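You operate a simulated robot arm through the tools that you are given. There is no shell and no other tool.

You run a simulated two-armed robot. Do the job below in one go: nothing can be reset, and whatever is moved stays where it is left.

## Task
On the white winder, rewind the teal roll, wipe the gum roller, then rewind the brown roll.
Fine: both come out even and stay on the black post; one wipe does it; leave the other rolls.
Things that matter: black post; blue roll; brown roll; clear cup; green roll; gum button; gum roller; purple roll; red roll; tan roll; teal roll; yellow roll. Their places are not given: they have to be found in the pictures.

The check looks at the end state, three seconds after you hand in, the way a careful person would. Anything else that was tipped, shoved, dropped, spilled or broken makes it a failure.

## Robot
Two 7-joint arms with fingered hands on one trunk that stands fixed in place. Base frame: the origin is at the foot of the trunk, x ahead of it, y to its left, z up. Lengths are in mm, angles in rad, forces in N, time in s.
The left shoulder is at [20, 269, 1172], the right one opposite. Each reaches about 1298 mm from its shoulder. Payload 5 kg a hand.
The tool frame of a hand sits at the grasp point between the pads (the TCP): z along the fingers, y along the line on which they close. The tips reach 42 mm beyond it. The gripper opens to 208 mm; its body begins 119 mm behind the TCP. The gripper is a hand of 4 fingers: y runs from the thumb to the fingers, the wrist lies at [0, 0, -317] in the tool frame, and closing takes about 1.5 s.
Orientation is told as [roll, pitch, yaw] about the base's x, y, z axes, in that order, counted from this pose: with the fingers straight down and closing along the base's y, the tool's x points along the base's -x, its y along +y and its z along -z.

## Interface
- The arms move only by the tool move_arm. It takes "left_increments", "right_increments" or both (then of equal length, played together; a hand with none holds still); each is a list of rows, each a list of 6 numbers: the shift along the tool's x, y, z in mm, then the turn, a rotation vector about the tool's x, y, z in rad. In form: [[dx, dy, dz, wx, wy, wz], ...]. A call has 1 to 20 rows; each row shifts and turns the commanded pose from where the row before left it, along the tool's axes as they then stand. "left_jaw" and "right_jaw" are, for a hand that has rows, the finger opening in mm, from 0 to 208, set as the call begins (left out, the last holds). Each row takes 0.2 s and may step no farther than 50 mm and 0.15 rad from the row before; otherwise, or with a gripper value out of range, the whole call is refused. Where a pose cannot be reached the arm comes as near as it can. A force on the tool above 40 N (or 10 N above the force at the start of the call, whichever is more), or a blocked arm, ends the call early, and 0.2 s more pass. Each finger travels about 153 mm/s and halts on what it meets, pressing with about 28 N; the grip force reading is that of the motor and also rises with nothing between the fingers. The clock runs only during rows and for 0.2 s after the last one: add rows that do not move to give the fingers time. The reply holds the time, the measured pose of the TCP, the force on the tool along the base axes, the opening and the grip force, in the units named above and with some noise, with the torque about the TCP (base axes, N m) and any sound that the robot's microphone picked up, and new pictures: "show" is both (left out), scene, wrist or none (wrist: the cameras of the hands that moved).
- Cameras (640 x 400 px; columns grow to the right, rows downward): "scene" is now at [157, 30.7, 1450.5]; the picture's right is [0.33, -0.94, 0.00], its down [-0.40, -0.14, -0.90] and it looks along [0.85, 0.30, -0.43] (base axes); focal length 214 px, centre (320, 200). "left" rides on the left gripper at [-93, 1, -146] in its tool frame; the picture's right is [-0.01, -1.00, 0.00], its down [0.84, -0.01, -0.54] and it looks along [0.54, -0.01, 0.84] (tool axes); focal length 280 px, centre (320, 200). "right" rides on the right gripper at [93, 1, -146] in its tool frame; the picture's right is [-0.01, 1.00, 0.00], its down [-0.84, -0.01, -0.54] and it looks along [-0.54, -0.01, 0.84] (tool axes); focal length 280 px, centre (320, 200).
- slide_trunk(by): moves the trunk up (or, below 0, down) by that many mm; the arms and the scene camera ride with it, the base frame stays. It gives what a move gives, with no picture.
- set_fingers(finger1, finger2, finger3, thumb_bend, hand): sets how far each is bent, from 0 (flat) to 100 (curled in); at 30 the hand is open as for a grip, at 70 the pads meet at the TCP. One left out holds its place. A second passes; each finger stops where it meets its share of the squeeze, and holds until it gets a number again. A gripper value or a shape takes the hand back. It gives what a move gives, with no picture; readings hold the bend of each and the force on the fingers (four entries, about 0 where the hand has none), thumb and palm.
- set_grasp(shape, hand): the hand has 4 fingers and takes this shape, open, in about a second: jaw (thumb against the fingers, like two jaws); tri (thumb and two fingers); tip (a fingertip pinch); poke (one finger out to press); point (the index stretched); flat (the hand flat); cup (the hand cupped); fist (a fist). The gripper value then closes the fingers along that shape, each until it touches; the sizes above hold for jaw. It gives what a move gives, with no picture.
- pan_tilt(pan, tilt): turns the head with the scene camera to pan (to the left, within 1.396 rad either way) and tilt (down, from -0.506 to 1.204), counted from straight ahead of the robot (the tilt from the chest, where the trunk bows). It gives what a move gives, and a new picture of the scene camera.
- measure_at(camera, pixels): for up to 12 pixels [column, row] of the newest picture of that camera ("zoom" is the newest enlarged one), the place [x, y, z] in the base frame of the surface seen there, good to about 2 mm. The clock stands still meanwhile.
- zoom(camera, box): a new picture of the part [left, top, right, bottom] of that camera's present view, enlarged. The clock stands still meanwhile.
- close_job(): hands the job in; it is judged then, once.

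Open the grippers and draw the arms clear of the work before you hand the job in, unless the task says otherwise.

The tools are called after ">>>" by a JSON object that holds its "name" and its "arguments". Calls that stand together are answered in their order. move_arm: Moves the arms, as the interface text tells. Its arguments: {"type":"object","properties":{"left_increments":{"type":"array"},"left_jaw":{"type":"number"},"right_increments":{"type":"array"},"right_jaw":{"type":"number"},"show":{"type":"string","enum":["both","scene","wrist","none"]}},"required":[]} The other tools are called the same way: slide_trunk (by) moves the trunk up or down; set_grasp (shape, hand) gives the hand a shape; set_fingers (finger1, finger2, finger3, thumb_bend, hand) moves the fingers one by one; pan_tilt (pan, tilt) turns the head that bears the scene camera; measure_at (camera, pixels) gives the place of the surface under pixels of a picture; zoom (camera, box) takes an enlarged picture of a part of a camera's view; close_job () hands the job in.

At the start:

```text
time: 0.0
left_position: [593.2, 584.0, 1372.9]
left_ee_rot: [0.002, -0.001, 0.462]
left_contact_force: [0.2, 0.0, 0.5]
left_wrist_torque: [0.0, 0.01, -0.02]
left_opening: 207.7
left_gripper_force: 0.0
left_shape: jaw
left_bend: [30.0, 30.0, 30.0, 30.0]
left_finger forces: [0.0, 0.0, 0.0, 0.0, 0.0, 0.0]
right_position: [571.6, -0.6, 1405.4]
right_ee_rot: [0.002, 0.0, 0.46]
right_contact_force: [0.4, -0.7, -0.9]
right_wrist_torque: [0.01, -0.02, 0.0]
right_opening: 207.9
right_gripper_force: 0.0
right_shape: jaw
right_bend: [30.0, 30.0, 30.0, 30.0]
right_finger forces: [0.0, 0.0, 0.0, 0.0, 0.0, 0.1]
trunk travel left (down, up): [-550.0, 71.0]
head pan, tilt (commanded): [0.34, 0.443]
```

scene: 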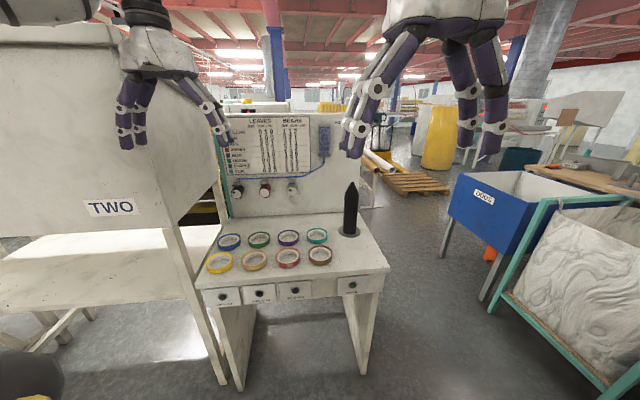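
right: 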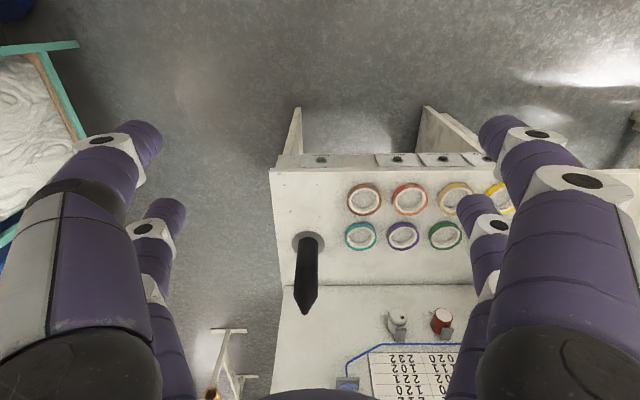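
left: 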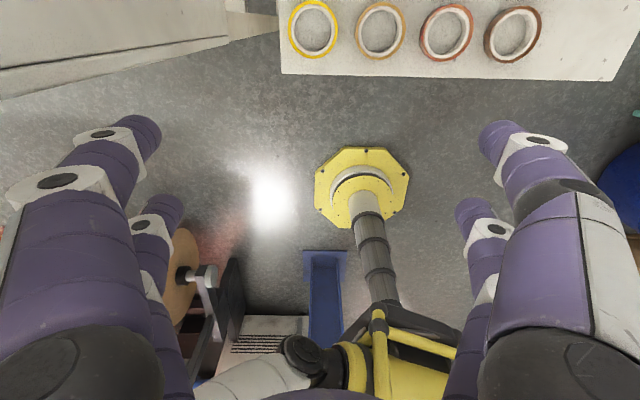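

The scene picture shows a white bench with eight rolls (rows 238 and 260), a black post at about (350,210), buttons along the front (row 290) and a chart on the back panel. I zoom in on the panel and the bench top to read them.

>>> {"name": "zoom", "arguments": {"camera": "scene", "box": [210, 105, 350, 195]}}

>>> {"name": "zoom", "arguments": {"camera": "scene", "box": [190, 170, 400, 310]}}

```text
4.44 times, centred on (280, 150) of scene
```

zoom: 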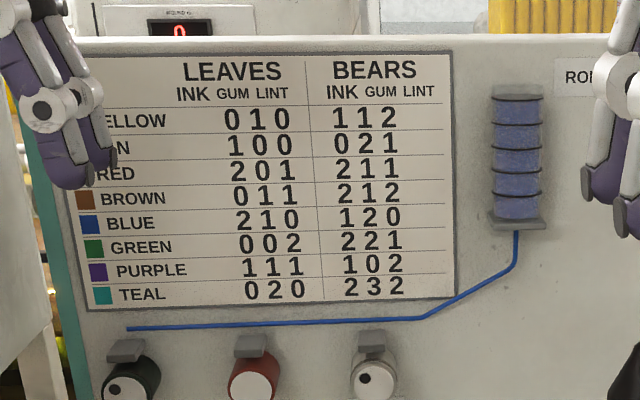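

```text
2.86 times, centred on (295, 240) of scene
```

zoom: 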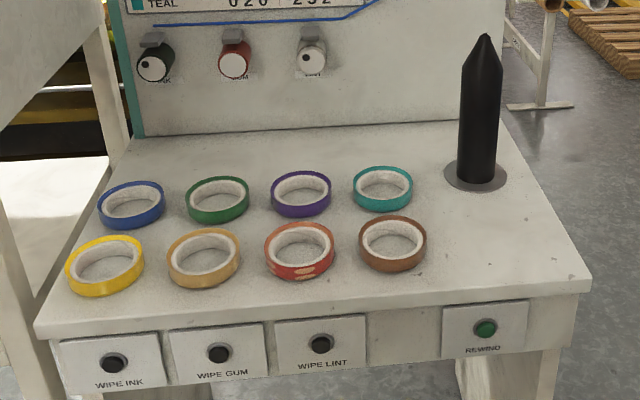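

The chart gives what each roll leaves and bears per roller, and there are three wipe buttons and a rewind button. I measure the main items before moving.

>>> {"name": "measure_at", "arguments": {"camera": "scene", "pixels": [[350, 184], [349, 233], [318, 236], [320, 256], [289, 238], [288, 258], [352, 285], [262, 293], [229, 297], [295, 290], [265, 190], [237, 192]]}}

>>> {"name": "zoom", "arguments": {"camera": "scene", "box": [300, 100, 400, 165]}}

>>> {"name": "zoom", "arguments": {"camera": "scene", "box": [200, 270, 300, 320]}}

>>> {"name": "zoom", "arguments": {"camera": "scene", "box": [300, 225, 400, 310]}}

```text
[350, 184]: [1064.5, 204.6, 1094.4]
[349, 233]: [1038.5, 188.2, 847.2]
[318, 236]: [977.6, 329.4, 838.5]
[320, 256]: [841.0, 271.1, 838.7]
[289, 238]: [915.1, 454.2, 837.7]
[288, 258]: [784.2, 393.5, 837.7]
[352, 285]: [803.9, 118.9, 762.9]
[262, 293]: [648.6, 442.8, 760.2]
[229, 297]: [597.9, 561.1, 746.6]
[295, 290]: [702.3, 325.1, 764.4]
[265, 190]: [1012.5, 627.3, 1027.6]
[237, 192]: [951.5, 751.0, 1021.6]
```

```text
6.15 times, centred on (350, 132) of scene
```

zoom: 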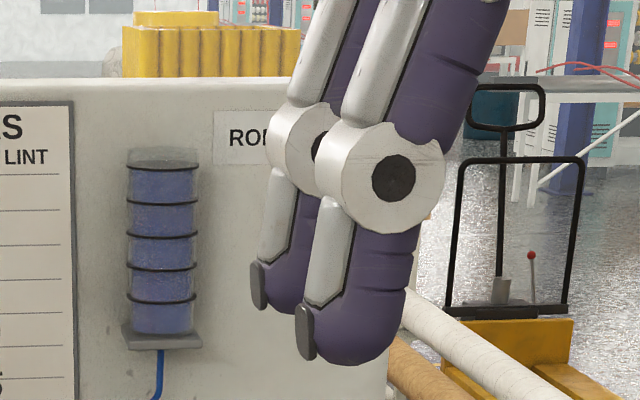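

```text
6.40 times, centred on (250, 295) of scene
```

zoom: 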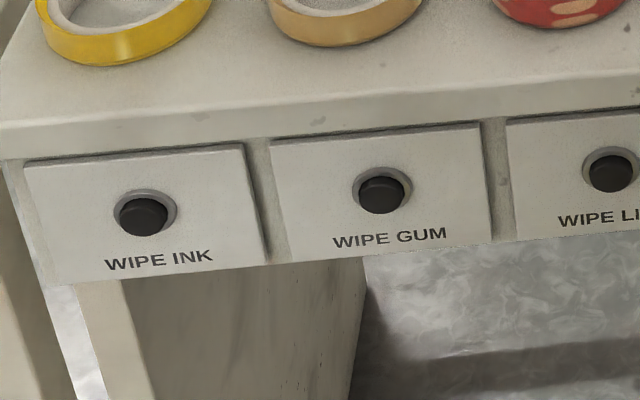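

```text
4.71 times, centred on (350, 268) of scene
```

zoom: 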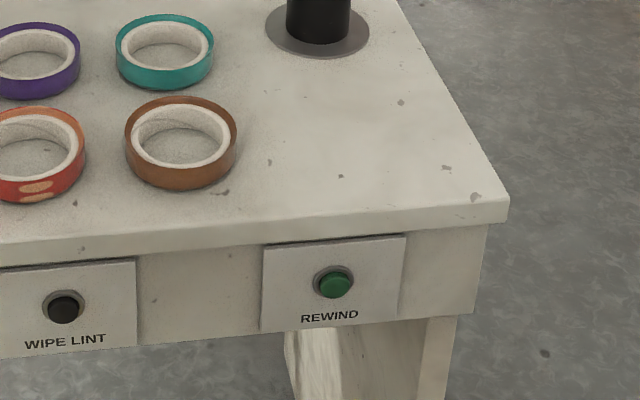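

The right hand's fingers hide the sign to the right of the blue-filled clear cup (zoom at (160,245)). I draw the right hand back and to the right so I can read it, and lift the left hand out of the way of the panel.

>>> {"name": "move_arm", "arguments": {"right_increments": [[32, -32, 0, 0, 0, 0], [32, -32, 0, 0, 0, 0], [32, -32, 0, 0, 0, 0], [32, -32, 0, 0, 0, 0], [32, -32, 0, 0, 0, 0], [32, -32, 0, 0, 0, 0]], "left_increments": [[32, 32, 0, 0, 0, 0], [32, 32, 0, 0, 0, 0], [32, 32, 0, 0, 0, 0], [0, 0, 0, 0, 0, 0], [0, 0, 0, 0, 0, 0], [0, 0, 0, 0, 0, 0]]}}

```text
time: 1.4
left_position: [464.8, 624.2, 1374.6]
left_ee_rot: [0.0, -0.002, 0.461]
left_contact_force: [1.2, -2.4, 0.8]
left_wrist_torque: [0.26, 0.06, 0.01]
left_opening: 207.8
left_gripper_force: 0.1
left_shape: jaw
left_bend: [30.0, 30.0, 30.0, 30.0]
left_finger forces: [0.1, 0.0, 0.0, 0.1, 0.1, 0.0]
right_position: [487.0, -260.1, 1405.5]
right_ee_rot: [0.002, 0.001, 0.462]
right_contact_force: [2.6, -1.2, -0.1]
right_wrist_torque: [0.19, 0.22, 0.04]
right_opening: 207.6
right_gripper_force: 0.1
right_shape: jaw
right_bend: [30.0, 30.0, 30.0, 30.0]
right_finger forces: [0.0, 0.0, 0.1, 0.1, 0.1, 0.0]
trunk travel left (down, up): [-550.0, 71.0]
head pan, tilt (commanded): [0.34, 0.443]
```

scene: 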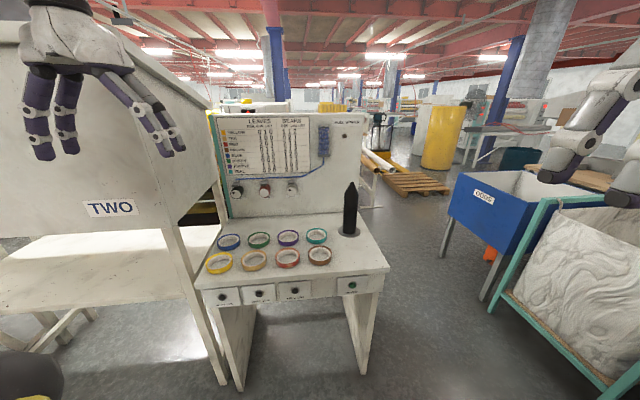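
right: 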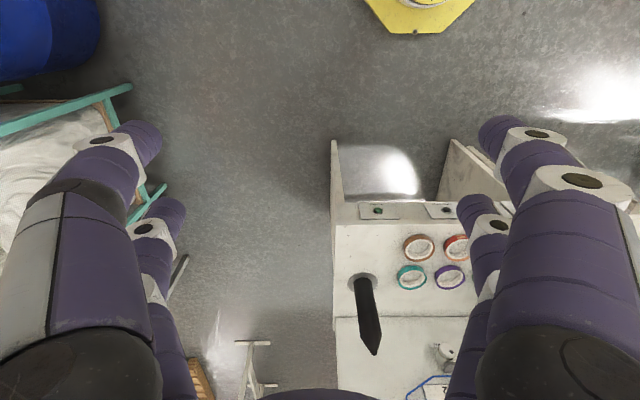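
left: 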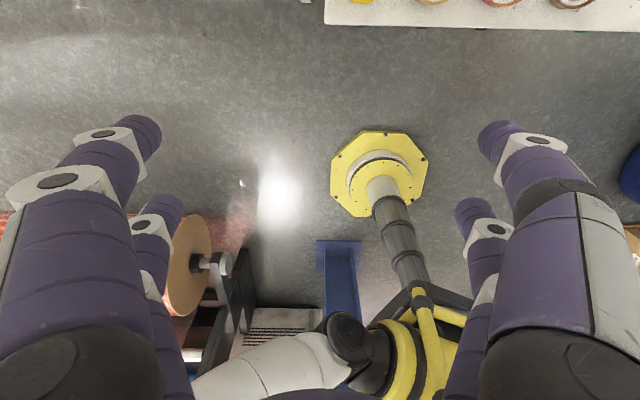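

The sign right of the cup is now clear at about (342,122). I zoom in on it, the chart, the rollers and the post.

>>> {"name": "zoom", "arguments": {"camera": "scene", "box": [310, 105, 370, 165]}}

>>> {"name": "zoom", "arguments": {"camera": "scene", "box": [205, 105, 315, 175]}}

>>> {"name": "zoom", "arguments": {"camera": "scene", "box": [220, 165, 310, 215]}}

>>> {"name": "zoom", "arguments": {"camera": "scene", "box": [290, 170, 390, 280]}}

```text
6.67 times, centred on (340, 135) of scene
```

zoom: 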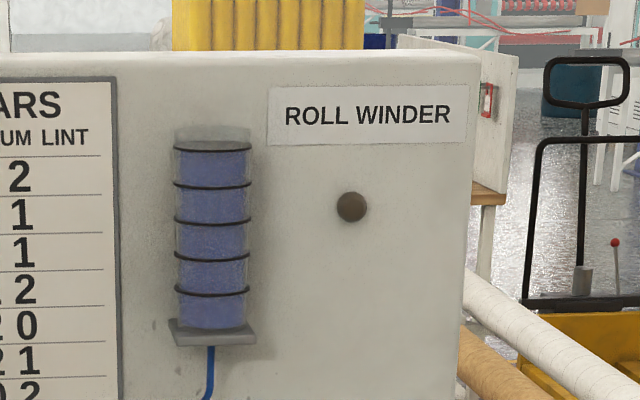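

```text
5.71 times, centred on (260, 140) of scene
```

zoom: 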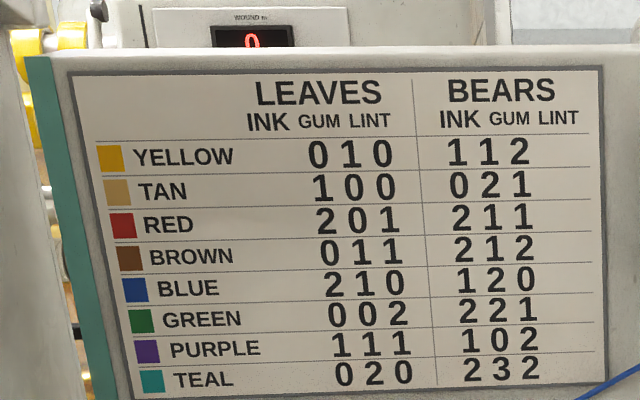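

```text
7.11 times, centred on (265, 190) of scene
```

zoom: 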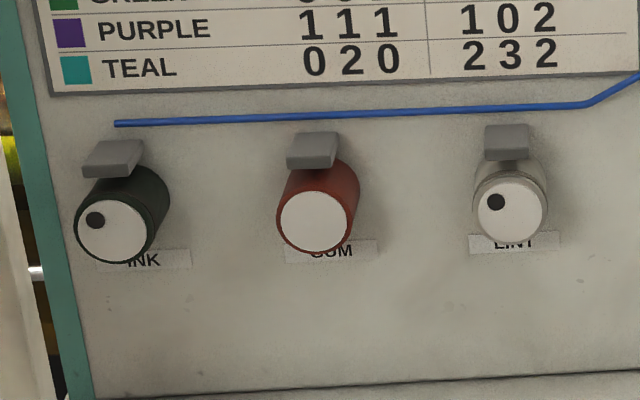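

```text
3.64 times, centred on (340, 225) of scene
```

zoom: 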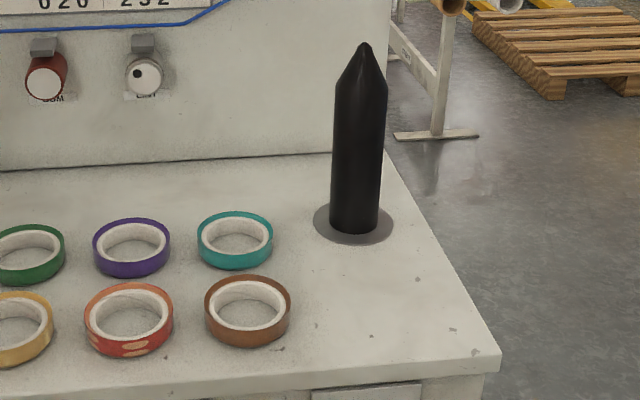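

The rollers show one dot on ink, none on gum and one on lint, so teal can go first and brown needs the gum wiped. I measure the rims of the teal and brown rolls, the post, and the button faces in the enlarged view.

>>> {"name": "measure_at", "arguments": {"camera": "zoom", "pixels": [[236, 214], [236, 251], [201, 233], [270, 233], [236, 240], [248, 278], [248, 329], [208, 300], [288, 300], [248, 310], [364, 45], [355, 215]]}}

>>> {"name": "measure_at", "arguments": {"camera": "scene", "pixels": [[352, 284], [352, 287], [262, 292], [262, 294], [350, 185], [350, 200], [350, 215], [350, 225], [345, 234], [340, 232], [360, 232], [385, 262]]}}

>>> {"name": "zoom", "arguments": {"camera": "right", "box": [330, 190, 480, 370]}}

```text
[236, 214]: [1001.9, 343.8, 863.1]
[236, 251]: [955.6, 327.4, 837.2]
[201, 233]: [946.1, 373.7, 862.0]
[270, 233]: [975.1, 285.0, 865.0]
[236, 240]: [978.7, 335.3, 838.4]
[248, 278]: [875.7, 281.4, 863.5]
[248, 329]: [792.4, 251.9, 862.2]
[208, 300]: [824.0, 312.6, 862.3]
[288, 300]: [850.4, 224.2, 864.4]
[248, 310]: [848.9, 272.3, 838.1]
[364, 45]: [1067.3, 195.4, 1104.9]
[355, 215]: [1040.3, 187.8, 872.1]
```

```text
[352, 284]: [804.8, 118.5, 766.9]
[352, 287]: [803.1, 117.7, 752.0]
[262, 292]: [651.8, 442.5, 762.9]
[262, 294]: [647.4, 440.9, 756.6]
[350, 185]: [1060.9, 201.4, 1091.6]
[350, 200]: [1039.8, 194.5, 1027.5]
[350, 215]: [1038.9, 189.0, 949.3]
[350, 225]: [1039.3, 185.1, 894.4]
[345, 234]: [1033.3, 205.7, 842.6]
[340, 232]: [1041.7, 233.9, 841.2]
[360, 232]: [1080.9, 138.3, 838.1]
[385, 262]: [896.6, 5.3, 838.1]
```

```text
2.22 times, centred on (405, 280) of right
```

zoom: 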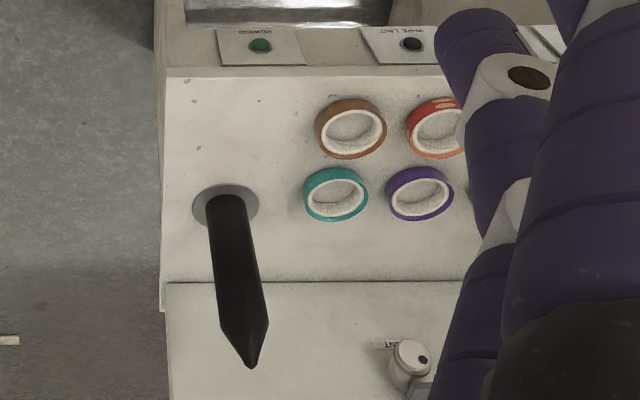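

I need accurate ring and post diameters, so I zoom tighter on each.

>>> {"name": "zoom", "arguments": {"camera": "scene", "box": [330, 178, 370, 242]}}

>>> {"name": "zoom", "arguments": {"camera": "scene", "box": [298, 222, 342, 272]}}

```text
6.25 times, centred on (350, 210) of scene
```

zoom: 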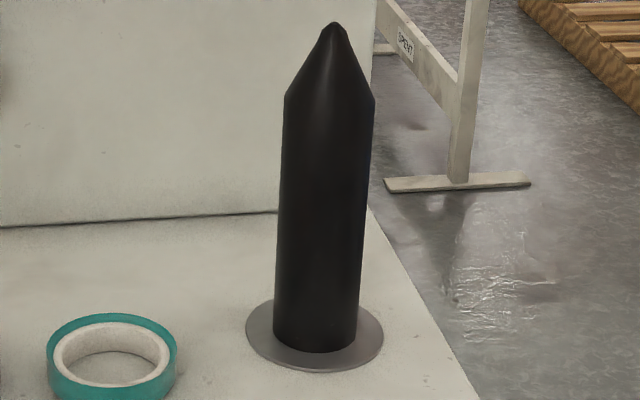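

```text
8.00 times, centred on (320, 247) of scene
```

zoom: 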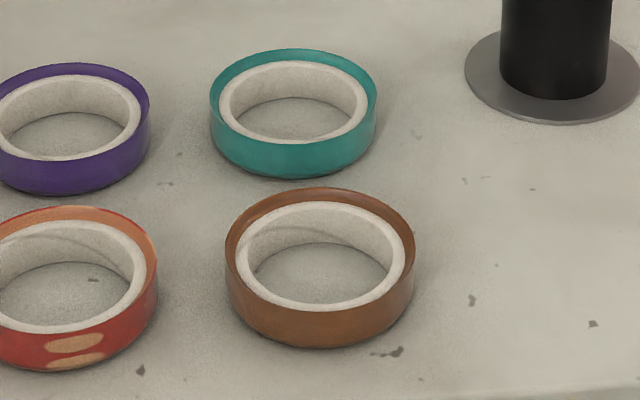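

The roll measures about 100 mm across with a hole of about 76 mm, and the post is about 68 mm thick with its tip at z≈1105. I look at the hands closely to learn the finger layout.

>>> {"name": "zoom", "arguments": {"camera": "scene", "box": [0, 0, 220, 170]}}

>>> {"name": "zoom", "arguments": {"camera": "left", "box": [0, 0, 640, 400]}}

>>> {"name": "zoom", "arguments": {"camera": "scene", "box": [520, 50, 640, 220]}}

```text
2.35 times, centred on (110, 85) of scene
```

zoom: 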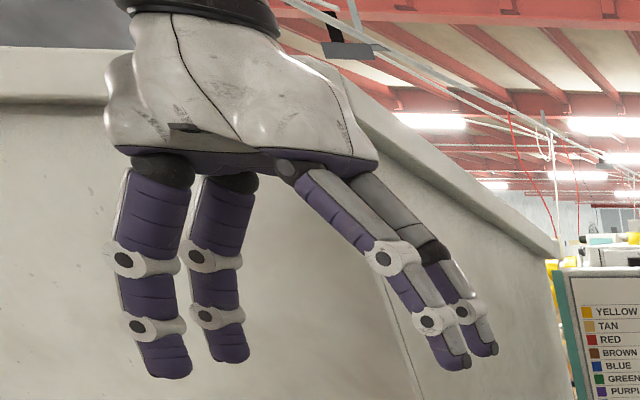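

```text
1.00 times, centred on (320, 200) of left (not enlarged: the box is as wide or as high as the picture)
```

zoom: 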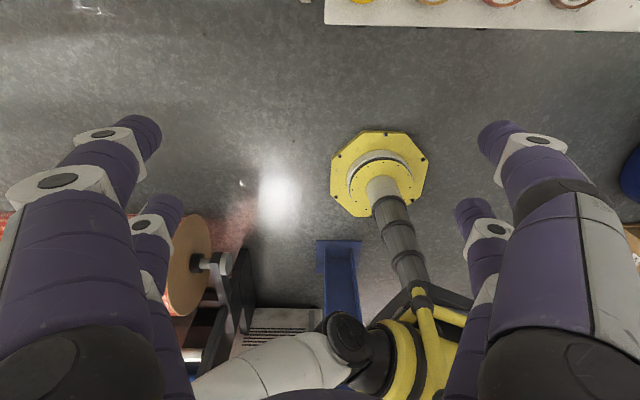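

```text
2.35 times, centred on (580, 135) of scene
```

zoom: 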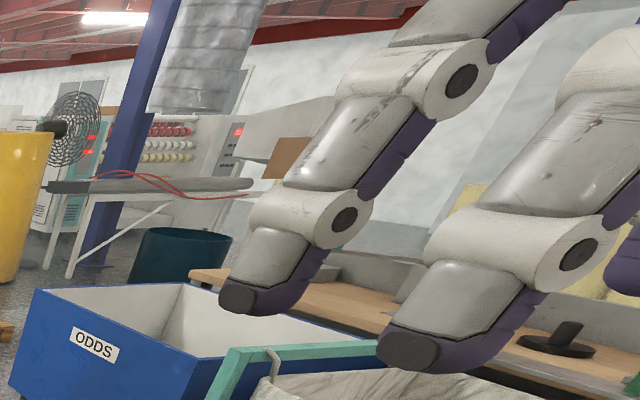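

In the jaw shape there are two digits on each side. I measure the digits' tips in the left wrist picture to get their spacing.

>>> {"name": "measure_at", "arguments": {"camera": "left", "pixels": [[148, 130], [170, 205], [492, 132], [468, 208], [103, 133], [57, 181], [540, 138], [580, 182], [144, 227], [491, 230], [320, 395], [225, 395]]}}

>>> {"name": "slide_trunk", "arguments": {"by": 71}}

```text
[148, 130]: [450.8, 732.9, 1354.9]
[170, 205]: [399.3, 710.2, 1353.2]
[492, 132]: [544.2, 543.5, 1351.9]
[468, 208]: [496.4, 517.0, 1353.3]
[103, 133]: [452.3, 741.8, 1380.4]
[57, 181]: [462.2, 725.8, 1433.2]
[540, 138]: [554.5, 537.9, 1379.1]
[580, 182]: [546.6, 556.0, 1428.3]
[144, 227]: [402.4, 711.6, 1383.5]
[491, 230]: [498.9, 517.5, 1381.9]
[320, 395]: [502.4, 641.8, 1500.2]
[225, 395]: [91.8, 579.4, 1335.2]
```

```text
time: 2.5
left_position: [463.7, 628.2, 1443.2]
left_ee_rot: [0.001, 0.002, 0.463]
left_contact_force: [0.2, -0.3, -0.5]
left_wrist_torque: [-0.09, -0.01, -0.01]
left_opening: 207.9
left_gripper_force: 0.1
left_shape: jaw
left_bend: [30.0, 30.0, 30.0, 30.0]
left_finger forces: [0.0, 0.0, 0.0, 0.1, 0.0, 0.0]
right_position: [484.9, -256.7, 1475.8]
right_ee_rot: [0.002, 0.001, 0.459]
right_contact_force: [0.4, 1.1, -0.5]
right_wrist_torque: [-0.13, 0.01, 0.02]
right_opening: 208.0
right_gripper_force: 0.2
right_shape: jaw
right_bend: [30.0, 30.0, 30.0, 30.0]
right_finger forces: [0.0, 0.0, 0.0, 0.1, 0.1, 0.0]
trunk travel left (down, up): [-621.0, 0.0]
head pan, tilt (commanded): [0.34, 0.443]
```

The digits sit at about x=±28 mm in the tool frame, which suits a 100 mm ring. I check the panel's position and height before swinging the left hand over the post.

>>> {"name": "measure_at", "arguments": {"camera": "scene", "pixels": [[300, 118], [350, 118], [357, 130], [215, 118], [340, 190], [300, 205], [323, 140], [345, 135], [293, 189], [264, 188], [200, 290], [386, 268]]}}

```text
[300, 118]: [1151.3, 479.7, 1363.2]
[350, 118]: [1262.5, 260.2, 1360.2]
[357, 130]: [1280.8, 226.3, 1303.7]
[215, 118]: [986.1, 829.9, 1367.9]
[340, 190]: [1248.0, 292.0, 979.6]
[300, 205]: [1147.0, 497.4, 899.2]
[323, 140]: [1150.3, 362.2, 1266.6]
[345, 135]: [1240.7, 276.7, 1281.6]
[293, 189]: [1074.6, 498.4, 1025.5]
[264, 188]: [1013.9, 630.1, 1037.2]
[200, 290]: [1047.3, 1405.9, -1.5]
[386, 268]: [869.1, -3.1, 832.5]
```

The panel stands about 200 mm behind the post and rises to z≈1370, so a vertical hand over the post has room. I test the left hand's reach there, going over the post tip at TCP z≈1230.

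>>> {"name": "move_arm", "arguments": {"left_increments": [[-20.75, -38.6, 12.5, 0, 0, 0], [-20.75, -38.6, 12.5, 0, 0, 0], [-20.75, -38.6, 12.5, 0, 0, 0], [-20.75, -38.6, 12.5, 0, 0, 0], [-20.75, -38.6, 12.5, 0, 0, 0], [-20.75, -38.6, 12.5, 0, 0, 0], [-20.75, -38.6, 12.5, 0, 0, 0], [-20.75, -38.6, 12.5, 0, 0, 0], [-20.75, -38.6, 12.5, 0, 0, 0], [-20.75, -38.6, 12.5, 0, 0, 0], [-20.75, -38.6, 12.5, 0, 0, 0], [-20.75, -38.6, 12.5, 0, 0, 0], [-20.75, -38.6, 12.5, 0, 0, 0], [-20.75, -38.6, 12.5, 0, 0, 0], [-20.75, -38.6, 12.5, 0, 0, 0], [-20.75, -38.6, 12.5, 0, 0, 0]]}}

```text
time: 5.9
left_position: [798.3, 392.9, 1305.8]
left_ee_rot: [-0.001, -0.002, 0.462]
left_contact_force: [0.0, -0.4, 1.0]
left_wrist_torque: [0.01, -0.09, 0.0]
left_opening: 207.9
left_gripper_force: 0.0
left_shape: jaw
left_bend: [30.0, 30.0, 30.0, 30.0]
left_finger forces: [0.0, 0.0, 0.1, 0.1, 0.0, 0.0]
left hand out of reach, approached as far as the arm can: row 10, 11, 12, 13, 14, 15, 16
right_position: [482.2, -257.8, 1478.2]
right_ee_rot: [0.0, -0.001, 0.462]
right_contact_force: [-1.4, 0.2, 0.9]
right_wrist_torque: [-0.02, -0.11, -0.03]
right_opening: 207.7
right_gripper_force: 0.0
right_shape: jaw
right_bend: [30.0, 30.0, 30.0, 30.0]
right_finger forces: [0.1, 0.1, 0.1, 0.0, 0.1, 0.0]
trunk travel left (down, up): [-621.0, 0.0]
head pan, tilt (commanded): [0.34, 0.443]
```

scene: 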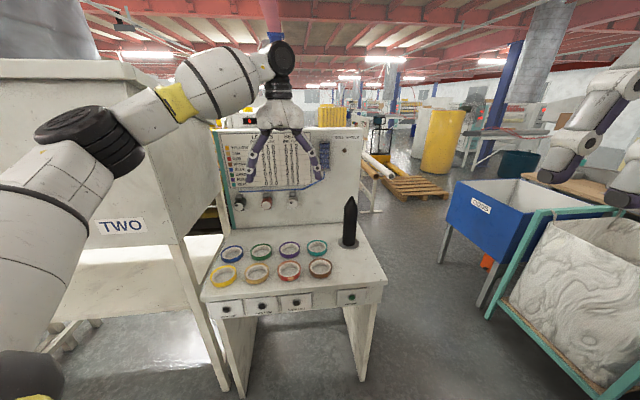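
left: 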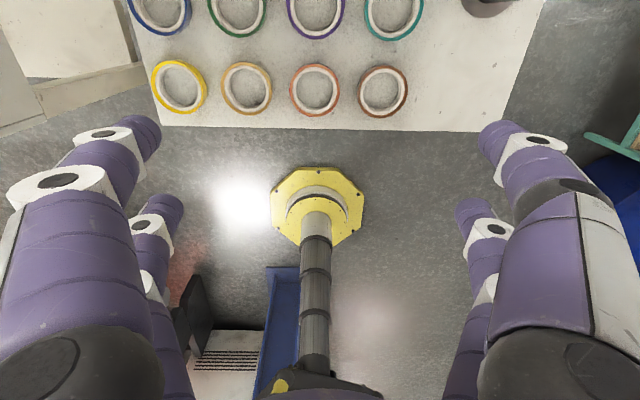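

The left wrist tops out about 876 mm from its shoulder, so a straight-down hand cannot reach the post; I will need to work with the hand tilted about 45° forward. I try the "tip" shape to see which digits it uses.

>>> {"name": "set_grasp", "arguments": {"shape": "tip", "hand": "left"}}

>>> {"name": "move_arm", "arguments": {"left_increments": [[0, 0, 0, 0, 0, 0]]}}

>>> {"name": "zoom", "arguments": {"camera": "scene", "box": [220, 30, 350, 220]}}

```text
time: 6.8
left_position: [800.8, 391.0, 1305.3]
left_ee_rot: [0.0, 0.0, 0.461]
left_contact_force: [0.1, -0.5, 0.2]
left_wrist_torque: [0.03, -0.03, -0.01]
left_opening: 208.0
left_gripper_force: 0.0
left_shape: tip
left_bend: [30.0, 30.0, 30.0, 30.0]
left_finger forces: [0.1, 0.0, 0.1, 0.1, 0.0, 0.0]
right_position: [485.0, -258.5, 1477.7]
right_ee_rot: [0.0, 0.0, 0.461]
right_contact_force: [1.0, 0.0, -0.5]
right_wrist_torque: [-0.01, -0.01, 0.01]
right_opening: 208.0
right_gripper_force: 0.1
right_shape: jaw
right_bend: [30.0, 30.0, 30.0, 30.0]
right_finger forces: [0.1, 0.0, 0.0, 0.0, 0.0, 0.0]
trunk travel left (down, up): [-621.0, 0.0]
head pan, tilt (commanded): [0.34, 0.443]
```

```text
time: 7.2
left_position: [800.8, 391.8, 1304.4]
left_ee_rot: [0.001, 0.0, 0.463]
left_contact_force: [-0.5, -0.5, 0.4]
left_wrist_torque: [0.0, 0.0, 0.01]
left_opening: 208.0
left_gripper_force: 0.1
left_shape: tip
left_bend: [30.0, 30.0, 30.0, 30.0]
left_finger forces: [0.0, 0.0, 0.1, 0.1, 0.0, 0.1]
right_position: [484.5, -257.8, 1477.2]
right_ee_rot: [0.001, 0.0, 0.461]
right_contact_force: [-0.5, -0.1, -0.7]
right_wrist_torque: [-0.01, 0.0, -0.01]
right_opening: 207.7
right_gripper_force: 0.1
right_shape: jaw
right_bend: [30.0, 30.0, 30.0, 30.0]
right_finger forces: [0.0, 0.1, 0.0, 0.1, 0.0, 0.0]
trunk travel left (down, up): [-621.0, 0.0]
head pan, tilt (commanded): [0.34, 0.443]
```

scene: 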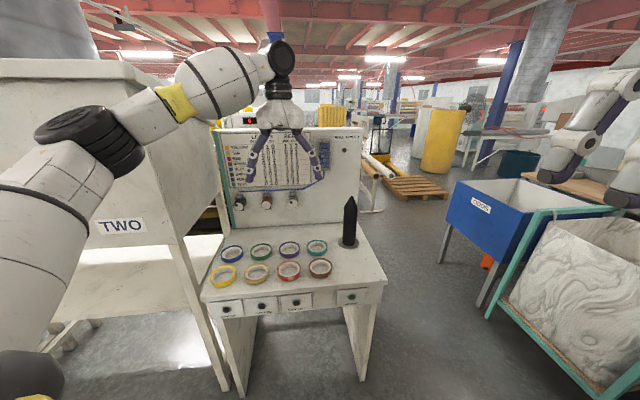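
left: 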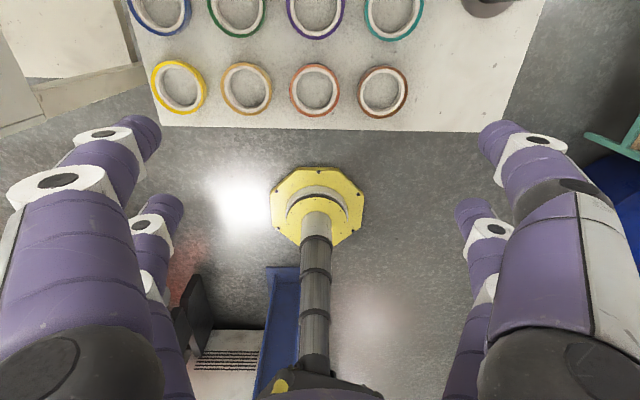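

```text
2.11 times, centred on (285, 125) of scene
```

zoom: 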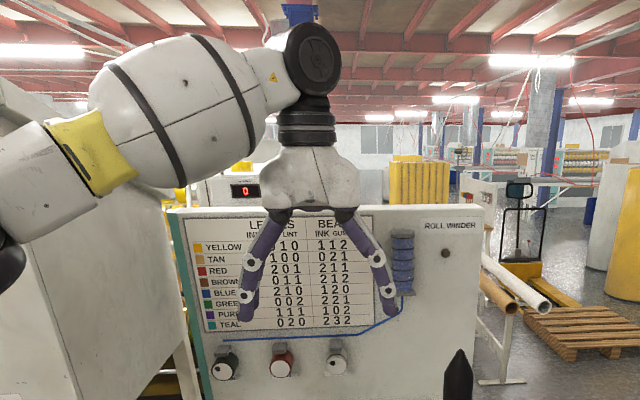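

The open "tip" shape looks the same as "jaw", so I bend single digits instead to learn which one is which: finger1 to 65 and thumb to 50.

>>> {"name": "set_fingers", "arguments": {"hand": "left", "finger1": 65, "thumb_bend": 50}}

>>> {"name": "move_arm", "arguments": {"left_increments": [[0, 0, 0, 0, 0, 0]], "show": "wrist"}}

```text
time: 8.2
left_position: [800.0, 391.2, 1304.2]
left_ee_rot: [0.0, 0.0, 0.46]
left_contact_force: [0.2, 0.2, 0.1]
left_wrist_torque: [-0.02, 0.06, 0.01]
left_opening: 74.4
left_gripper_force: 0.1
left_shape: fingers
left_bend: [65.0, 30.0, 30.0, 50.0]
left_finger forces: [0.0, 0.0, 0.0, 0.0, 0.1, 0.0]
right_position: [484.8, -256.8, 1477.5]
right_ee_rot: [-0.001, 0.0, 0.462]
right_contact_force: [0.2, 1.1, 0.9]
right_wrist_torque: [0.0, 0.0, -0.02]
right_opening: 208.1
right_gripper_force: 0.0
right_shape: jaw
right_bend: [30.0, 30.0, 30.0, 30.0]
right_finger forces: [0.0, 0.1, 0.0, 0.1, 0.0, 0.0]
trunk travel left (down, up): [-621.0, 0.0]
head pan, tilt (commanded): [0.34, 0.443]
```

```text
time: 8.6
left_position: [800.1, 390.7, 1303.6]
left_ee_rot: [0.0, -0.001, 0.461]
left_contact_force: [-0.6, 1.5, -0.9]
left_wrist_torque: [0.01, 0.02, 0.0]
left_opening: 74.6
left_gripper_force: 0.1
left_shape: fingers
left_bend: [65.0, 30.0, 30.0, 50.0]
left_finger forces: [0.1, 0.0, 0.0, 0.0, 0.0, 0.0]
right_position: [485.3, -257.8, 1476.2]
right_ee_rot: [0.0, 0.002, 0.46]
right_contact_force: [-1.0, 0.5, 0.3]
right_wrist_torque: [-0.01, -0.02, -0.01]
right_opening: 207.9
right_gripper_force: 0.1
right_shape: jaw
right_bend: [30.0, 30.0, 30.0, 30.0]
right_finger forces: [0.0, 0.0, 0.0, 0.0, 0.0, 0.0]
trunk travel left (down, up): [-621.0, 0.0]
head pan, tilt (commanded): [0.34, 0.443]
```

left: 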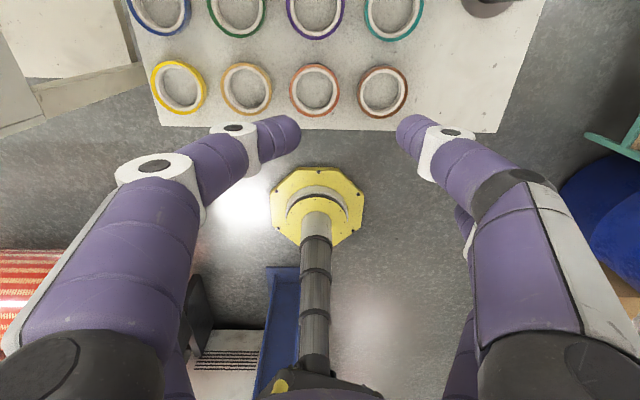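

Finger1 (+y side) and thumb (−y side) are the pair nearest the left camera, at x≈−28. I reopen them and bend finger2 to 65 and finger3 to 50 to confirm the far pair.

>>> {"name": "set_fingers", "arguments": {"hand": "left", "finger1": 30, "finger2": 65, "finger3": 50, "thumb_bend": 30}}

>>> {"name": "move_arm", "arguments": {"left_increments": [[0, 0, 0, 0, 0, 0]], "show": "wrist"}}

```text
time: 9.6
left_position: [799.5, 391.4, 1304.7]
left_ee_rot: [0.0, -0.002, 0.463]
left_contact_force: [0.2, -0.9, -0.6]
left_wrist_torque: [0.01, 0.02, -0.01]
left_opening: 218.0
left_gripper_force: 0.1
left_shape: fingers
left_bend: [30.0, 65.0, 50.0, 30.0]
left_finger forces: [0.0, 0.0, 0.0, 0.1, 0.0, 0.1]
right_position: [484.1, -257.6, 1477.0]
right_ee_rot: [0.0, -0.001, 0.461]
right_contact_force: [0.2, 0.8, 0.1]
right_wrist_torque: [0.02, -0.02, -0.03]
right_opening: 208.0
right_gripper_force: 0.0
right_shape: jaw
right_bend: [30.0, 30.0, 30.0, 30.0]
right_finger forces: [0.1, 0.0, 0.0, 0.0, 0.0, 0.1]
trunk travel left (down, up): [-621.0, 0.0]
head pan, tilt (commanded): [0.34, 0.443]
```

```text
time: 10.0
left_position: [800.9, 391.0, 1304.6]
left_ee_rot: [0.001, 0.0, 0.461]
left_contact_force: [0.1, -0.3, 0.0]
left_wrist_torque: [0.0, 0.01, -0.03]
left_opening: 218.1
left_gripper_force: 0.0
left_shape: fingers
left_bend: [30.0, 65.0, 50.0, 30.0]
left_finger forces: [0.1, 0.0, 0.0, 0.1, 0.0, 0.0]
right_position: [485.0, -257.8, 1477.2]
right_ee_rot: [-0.001, 0.001, 0.461]
right_contact_force: [-0.2, -0.5, 0.3]
right_wrist_torque: [0.02, 0.05, -0.01]
right_opening: 208.1
right_gripper_force: 0.1
right_shape: jaw
right_bend: [30.0, 30.0, 30.0, 30.0]
right_finger forces: [0.0, 0.1, 0.0, 0.0, 0.0, 0.0]
trunk travel left (down, up): [-621.0, 0.0]
head pan, tilt (commanded): [0.34, 0.443]
```

left: 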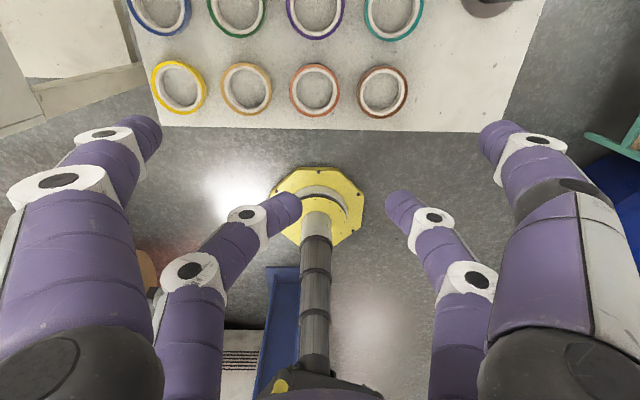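

The far pair is finger2 (+y) and finger3 (−y). I measure their tips and pads at these bends to know where they lie in the tool frame.

>>> {"name": "measure_at", "arguments": {"camera": "left", "pixels": [[396, 203], [405, 212], [432, 216], [290, 204], [282, 210], [245, 214], [420, 235], [460, 265], [478, 280], [268, 235], [190, 268], [495, 130]]}}

```text
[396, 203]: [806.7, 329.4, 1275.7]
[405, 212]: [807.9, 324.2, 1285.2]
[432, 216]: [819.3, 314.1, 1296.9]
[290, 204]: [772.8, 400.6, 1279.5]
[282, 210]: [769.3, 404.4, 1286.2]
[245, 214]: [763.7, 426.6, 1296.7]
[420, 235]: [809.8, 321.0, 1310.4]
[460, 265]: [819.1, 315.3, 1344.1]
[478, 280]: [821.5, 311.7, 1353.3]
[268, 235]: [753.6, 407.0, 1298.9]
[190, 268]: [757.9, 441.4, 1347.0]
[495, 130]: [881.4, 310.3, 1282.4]
```

Both wide pairs are understood: for a forward-tilted left hand the lower pair is finger2/finger3. I first check whether the commanded pose equals the measured one after the out-of-reach rows, with a small retreat along tool x, and open the fingers.

>>> {"name": "move_arm", "arguments": {"left_increments": [[20, 0, 0, 0, 0, 0], [20, 0, 0, 0, 0, 0]], "left_jaw": 208, "show": "none"}}

```text
time: 10.6
left_position: [766.0, 373.8, 1305.2]
left_ee_rot: [0.0, 0.0, 0.463]
left_contact_force: [0.4, -0.2, 0.0]
left_wrist_torque: [0.01, 0.03, 0.01]
left_opening: 207.8
left_gripper_force: 0.1
left_shape: tip
left_bend: [30.0, 30.0, 30.0, 30.0]
left_finger forces: [0.1, 0.2, 0.1, 0.0, 0.0, 0.0]
right_position: [484.5, -258.7, 1476.8]
right_ee_rot: [0.0, -0.001, 0.462]
right_contact_force: [-0.6, -0.2, -0.6]
right_wrist_torque: [0.0, -0.02, -0.01]
right_opening: 207.8
right_gripper_force: 0.1
right_shape: jaw
right_bend: [30.0, 30.0, 30.0, 30.0]
right_finger forces: [0.1, 0.0, 0.0, 0.0, 0.0, 0.0]
trunk travel left (down, up): [-621.0, 0.0]
head pan, tilt (commanded): [0.34, 0.443]
```

The commanded pose follows the reached one. Now I turn the left hand in place: yaw to about −0.33 and tilt 45° forward, well above the bench.

>>> {"name": "move_arm", "arguments": {"left_increments": [[0, 0, 0, 0, 0, 0.132], [0, 0, 0, 0, 0, 0.132], [0, 0, 0, 0, 0, 0.132], [0, 0, 0, 0, 0, 0.132], [0, 0, 0, 0, 0, 0.132], [0, 0, 0, 0, 0, 0.132], [0, 0, 0, 0, -0.131, 0], [0, 0, 0, 0, -0.131, 0], [0, 0, 0, 0, -0.131, 0], [0, 0, 0, 0, -0.131, 0], [0, 0, 0, 0, -0.131, 0], [0, 0, 0, 0, -0.131, 0]]}}

```text
time: 13.2
left_position: [765.3, 373.5, 1302.9]
left_ee_rot: [-0.002, -0.789, -0.328]
left_contact_force: [0.4, 0.4, -0.6]
left_wrist_torque: [-0.04, 0.04, -0.05]
left_opening: 208.1
left_gripper_force: 0.0
left_shape: tip
left_bend: [30.0, 30.0, 30.0, 30.0]
left_finger forces: [0.0, 0.0, 0.0, 0.1, 0.0, 0.1]
right_position: [483.5, -256.6, 1476.8]
right_ee_rot: [0.001, 0.0, 0.463]
right_contact_force: [-0.9, 0.7, 1.5]
right_wrist_torque: [-0.04, -0.06, 0.02]
right_opening: 208.0
right_gripper_force: 0.1
right_shape: jaw
right_bend: [30.0, 30.0, 30.0, 30.0]
right_finger forces: [0.1, 0.1, 0.0, 0.1, 0.1, 0.0]
trunk travel left (down, up): [-621.0, 0.0]
head pan, tilt (commanded): [0.34, 0.443]
```

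scene: 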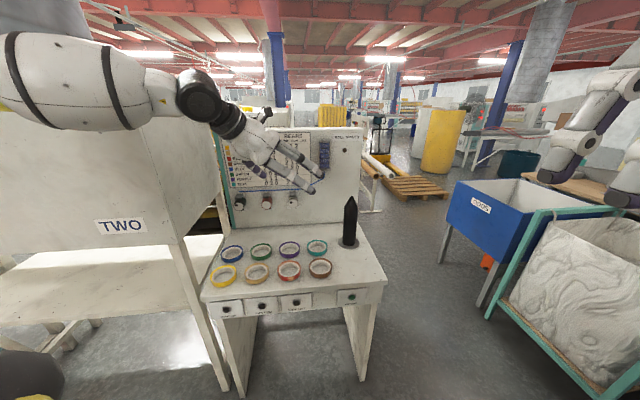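
left: 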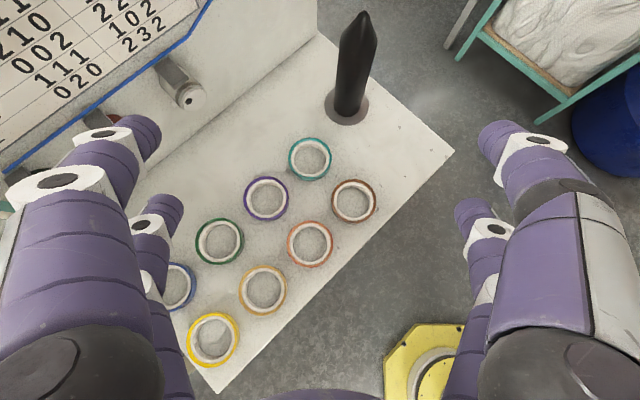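

The tilt is reached and the left camera looks straight down on the bench: teal at (310,158), brown at (354,201), post base at (347,105). I zoom in for precise ring and post measurements.

>>> {"name": "zoom", "arguments": {"camera": "left", "box": [270, 125, 400, 235]}}

>>> {"name": "zoom", "arguments": {"camera": "left", "box": [300, 0, 410, 135]}}

```text
3.64 times, centred on (335, 180) of left
```

zoom: 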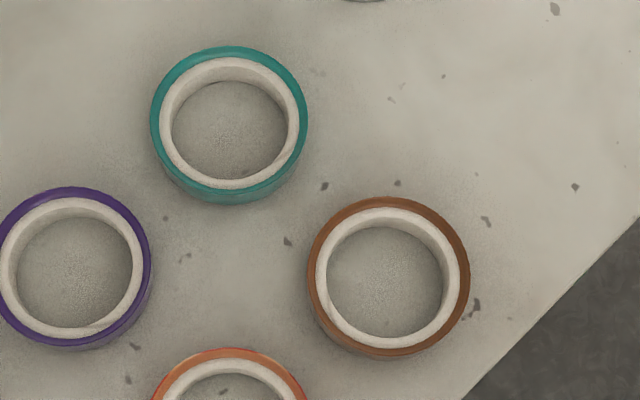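

```text
2.96 times, centred on (355, 68) of left
```

zoom: 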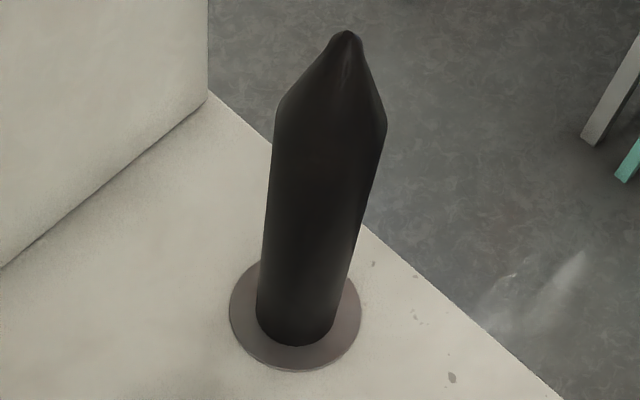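

The rings show as 100 mm across. I zoom on the teal and brown rolls again and measure opposite rim points on the top faces for precise centres.

>>> {"name": "zoom", "arguments": {"camera": "left", "box": [270, 125, 400, 235]}}

>>> {"name": "measure_at", "arguments": {"camera": "zoom", "pixels": [[229, 50], [229, 188], [154, 121], [304, 121], [180, 68], [280, 68], [389, 202], [389, 350], [312, 275], [466, 275], [335, 222], [445, 222]]}}

>>> {"name": "measure_at", "arguments": {"camera": "left", "pixels": [[364, 13], [341, 45], [376, 40], [340, 100], [355, 105], [352, 114], [347, 121], [360, 105], [333, 105], [335, 118], [345, 60], [350, 90]]}}

```text
3.64 times, centred on (335, 180) of left
```

zoom: 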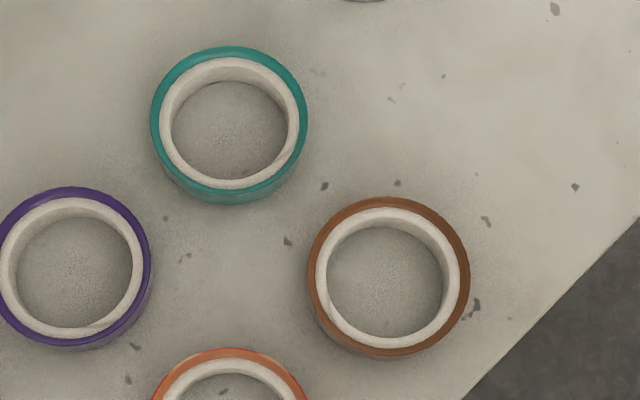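

```text
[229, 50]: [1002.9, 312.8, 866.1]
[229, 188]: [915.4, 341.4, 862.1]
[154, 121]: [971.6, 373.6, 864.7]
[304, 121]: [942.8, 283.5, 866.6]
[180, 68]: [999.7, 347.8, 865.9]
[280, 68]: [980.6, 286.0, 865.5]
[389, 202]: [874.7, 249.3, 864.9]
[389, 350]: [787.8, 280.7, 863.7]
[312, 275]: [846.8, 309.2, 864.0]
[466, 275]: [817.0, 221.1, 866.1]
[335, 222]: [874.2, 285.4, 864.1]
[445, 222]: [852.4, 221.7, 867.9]
```

```text
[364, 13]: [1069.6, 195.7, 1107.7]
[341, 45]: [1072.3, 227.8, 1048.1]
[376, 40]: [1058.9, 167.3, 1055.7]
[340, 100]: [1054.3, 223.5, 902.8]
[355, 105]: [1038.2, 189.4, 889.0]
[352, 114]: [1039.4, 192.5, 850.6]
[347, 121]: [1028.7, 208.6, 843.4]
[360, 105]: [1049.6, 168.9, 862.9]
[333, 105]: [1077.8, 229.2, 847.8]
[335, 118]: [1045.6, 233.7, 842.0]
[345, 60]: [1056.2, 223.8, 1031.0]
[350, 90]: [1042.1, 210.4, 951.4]
```

Teal's centre is (958.7, 328), brown's (831.7, 265), and the post axis is near (1070, 196) with radius about 32 and tip at z=1108. I do a dry run with the empty tilted hand to above the post tip to verify the reach.

>>> {"name": "move_arm", "arguments": {"left_increments": [[-22.6, -8.7, 38.3, 0, 0, 0], [-22.6, -8.7, 38.3, 0, 0, 0], [-22.6, -8.7, 38.3, 0, 0, 0], [-22.6, -8.7, 38.3, 0, 0, 0], [-22.6, -8.7, 38.3, 0, 0, 0], [-22.6, -8.7, 38.3, 0, 0, 0], [-22.6, -8.7, 38.3, 0, 0, 0], [-22.6, -8.7, 38.3, 0, 0, 0]]}}

```text
time: 15.0
left_position: [1011.9, 238.4, 1219.4]
left_ee_rot: [0.003, -0.791, -0.331]
left_contact_force: [-1.5, -1.1, 3.3]
left_wrist_torque: [0.22, 0.07, 0.17]
left_opening: 207.9
left_gripper_force: 0.0
left_shape: tip
left_bend: [30.0, 30.0, 30.0, 30.0]
left_finger forces: [0.0, 0.0, 0.0, 0.0, 0.1, 0.1]
left hand out of reach, approached as far as the arm can: row 7, 8
right_position: [483.1, -259.2, 1477.5]
right_ee_rot: [0.0, -0.003, 0.46]
right_contact_force: [-1.8, -0.3, 1.5]
right_wrist_torque: [0.08, -0.29, 0.03]
right_opening: 207.8
right_gripper_force: 0.1
right_shape: jaw
right_bend: [30.0, 30.0, 30.0, 30.0]
right_finger forces: [0.0, 0.0, 0.0, 0.0, 0.0, 0.1]
trunk travel left (down, up): [-621.0, 0.0]
head pan, tilt (commanded): [0.34, 0.443]
```

scene: 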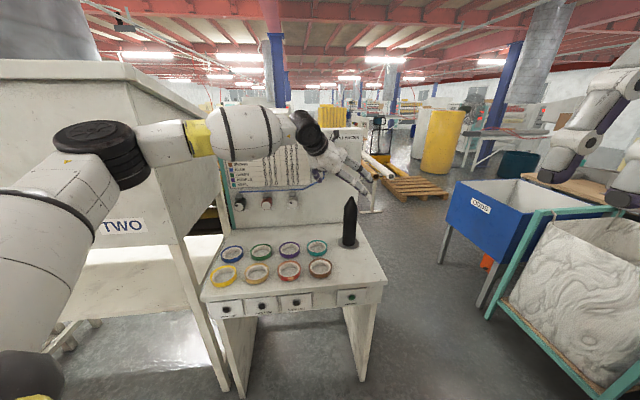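
left: 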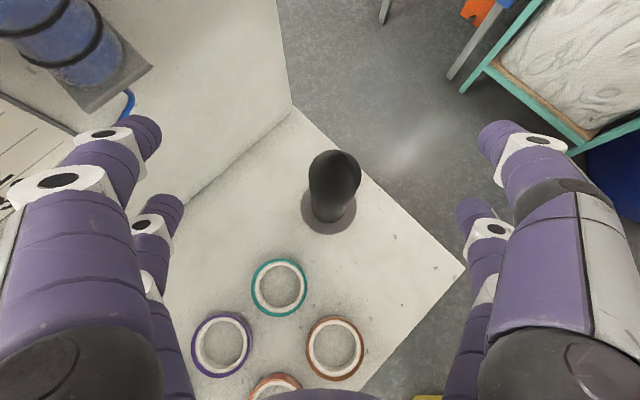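

The arm stopped 70 mm short at a 45° tilt, at (1012, 238, 1219). I tilt further, to about 60°, and try again to go over the post, staying above its tip.

>>> {"name": "move_arm", "arguments": {"left_increments": [[0, 0, 0, 0, -0.131, 0], [0, 0, 0, 0, -0.131, 0], [-5, -10, 10, 0, 0, 0], [-5, -10, 10, 0, 0, 0], [-5, -10, 10, 0, 0, 0], [-5, -10, 15, 0, 0, 0], [-5, -2, 15, 0, 0, 0], [-5, 0, 15, 0, 0, 0]]}}

```text
time: 16.8
left_position: [1041.0, 202.7, 1208.9]
left_ee_rot: [0.0, -1.051, -0.33]
left_contact_force: [-0.5, 0.2, 0.0]
left_wrist_torque: [0.01, 0.02, -0.01]
left_opening: 208.0
left_gripper_force: 0.0
left_shape: tip
left_bend: [30.0, 30.0, 30.0, 30.0]
left_finger forces: [0.0, 0.1, 0.0, 0.1, 0.0, 0.1]
left hand out of reach, approached as far as the arm can: row 6, 7, 8
right_position: [483.4, -257.0, 1476.4]
right_ee_rot: [-0.001, 0.0, 0.46]
right_contact_force: [-0.6, 0.4, -0.2]
right_wrist_torque: [0.02, -0.05, -0.03]
right_opening: 208.1
right_gripper_force: 0.0
right_shape: jaw
right_bend: [30.0, 30.0, 30.0, 30.0]
right_finger forces: [0.0, 0.0, 0.0, 0.1, 0.0, 0.1]
trunk travel left (down, up): [-621.0, 0.0]
head pan, tilt (commanded): [0.34, 0.443]
```

scene: 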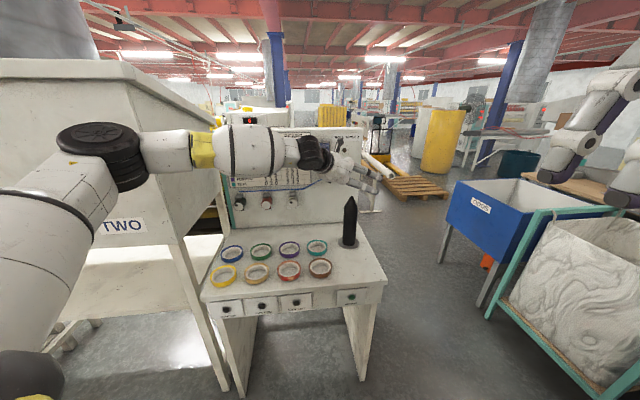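
left: 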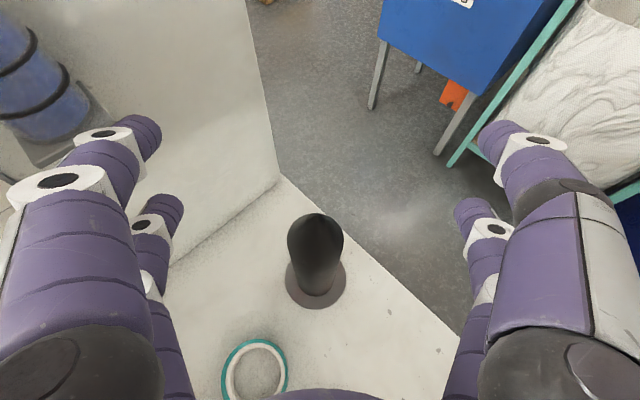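

The hand now stops at (1041, 203, 1209). I measure points along the left arm to see whether the elbow is actually stretched.

>>> {"name": "measure_at", "arguments": {"camera": "scene", "pixels": [[100, 140], [115, 175], [60, 165], [165, 150], [200, 150], [250, 148], [310, 155], [340, 170], [40, 230], [20, 260], [75, 190], [130, 170]]}}

>>> {"name": "zoom", "arguments": {"camera": "scene", "box": [0, 100, 400, 350]}}

```text
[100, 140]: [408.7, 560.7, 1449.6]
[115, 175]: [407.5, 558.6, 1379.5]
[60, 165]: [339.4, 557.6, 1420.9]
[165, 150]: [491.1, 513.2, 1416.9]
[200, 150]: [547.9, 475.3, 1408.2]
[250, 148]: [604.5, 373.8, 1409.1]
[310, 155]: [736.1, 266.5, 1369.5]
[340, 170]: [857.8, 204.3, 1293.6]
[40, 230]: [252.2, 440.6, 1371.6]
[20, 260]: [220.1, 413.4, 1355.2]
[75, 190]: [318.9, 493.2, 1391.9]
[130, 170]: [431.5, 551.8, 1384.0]
```

```text
1.60 times, centred on (200, 225) of scene
```

zoom: 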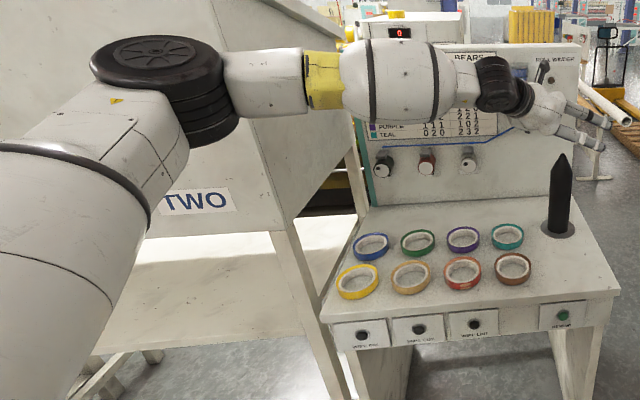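

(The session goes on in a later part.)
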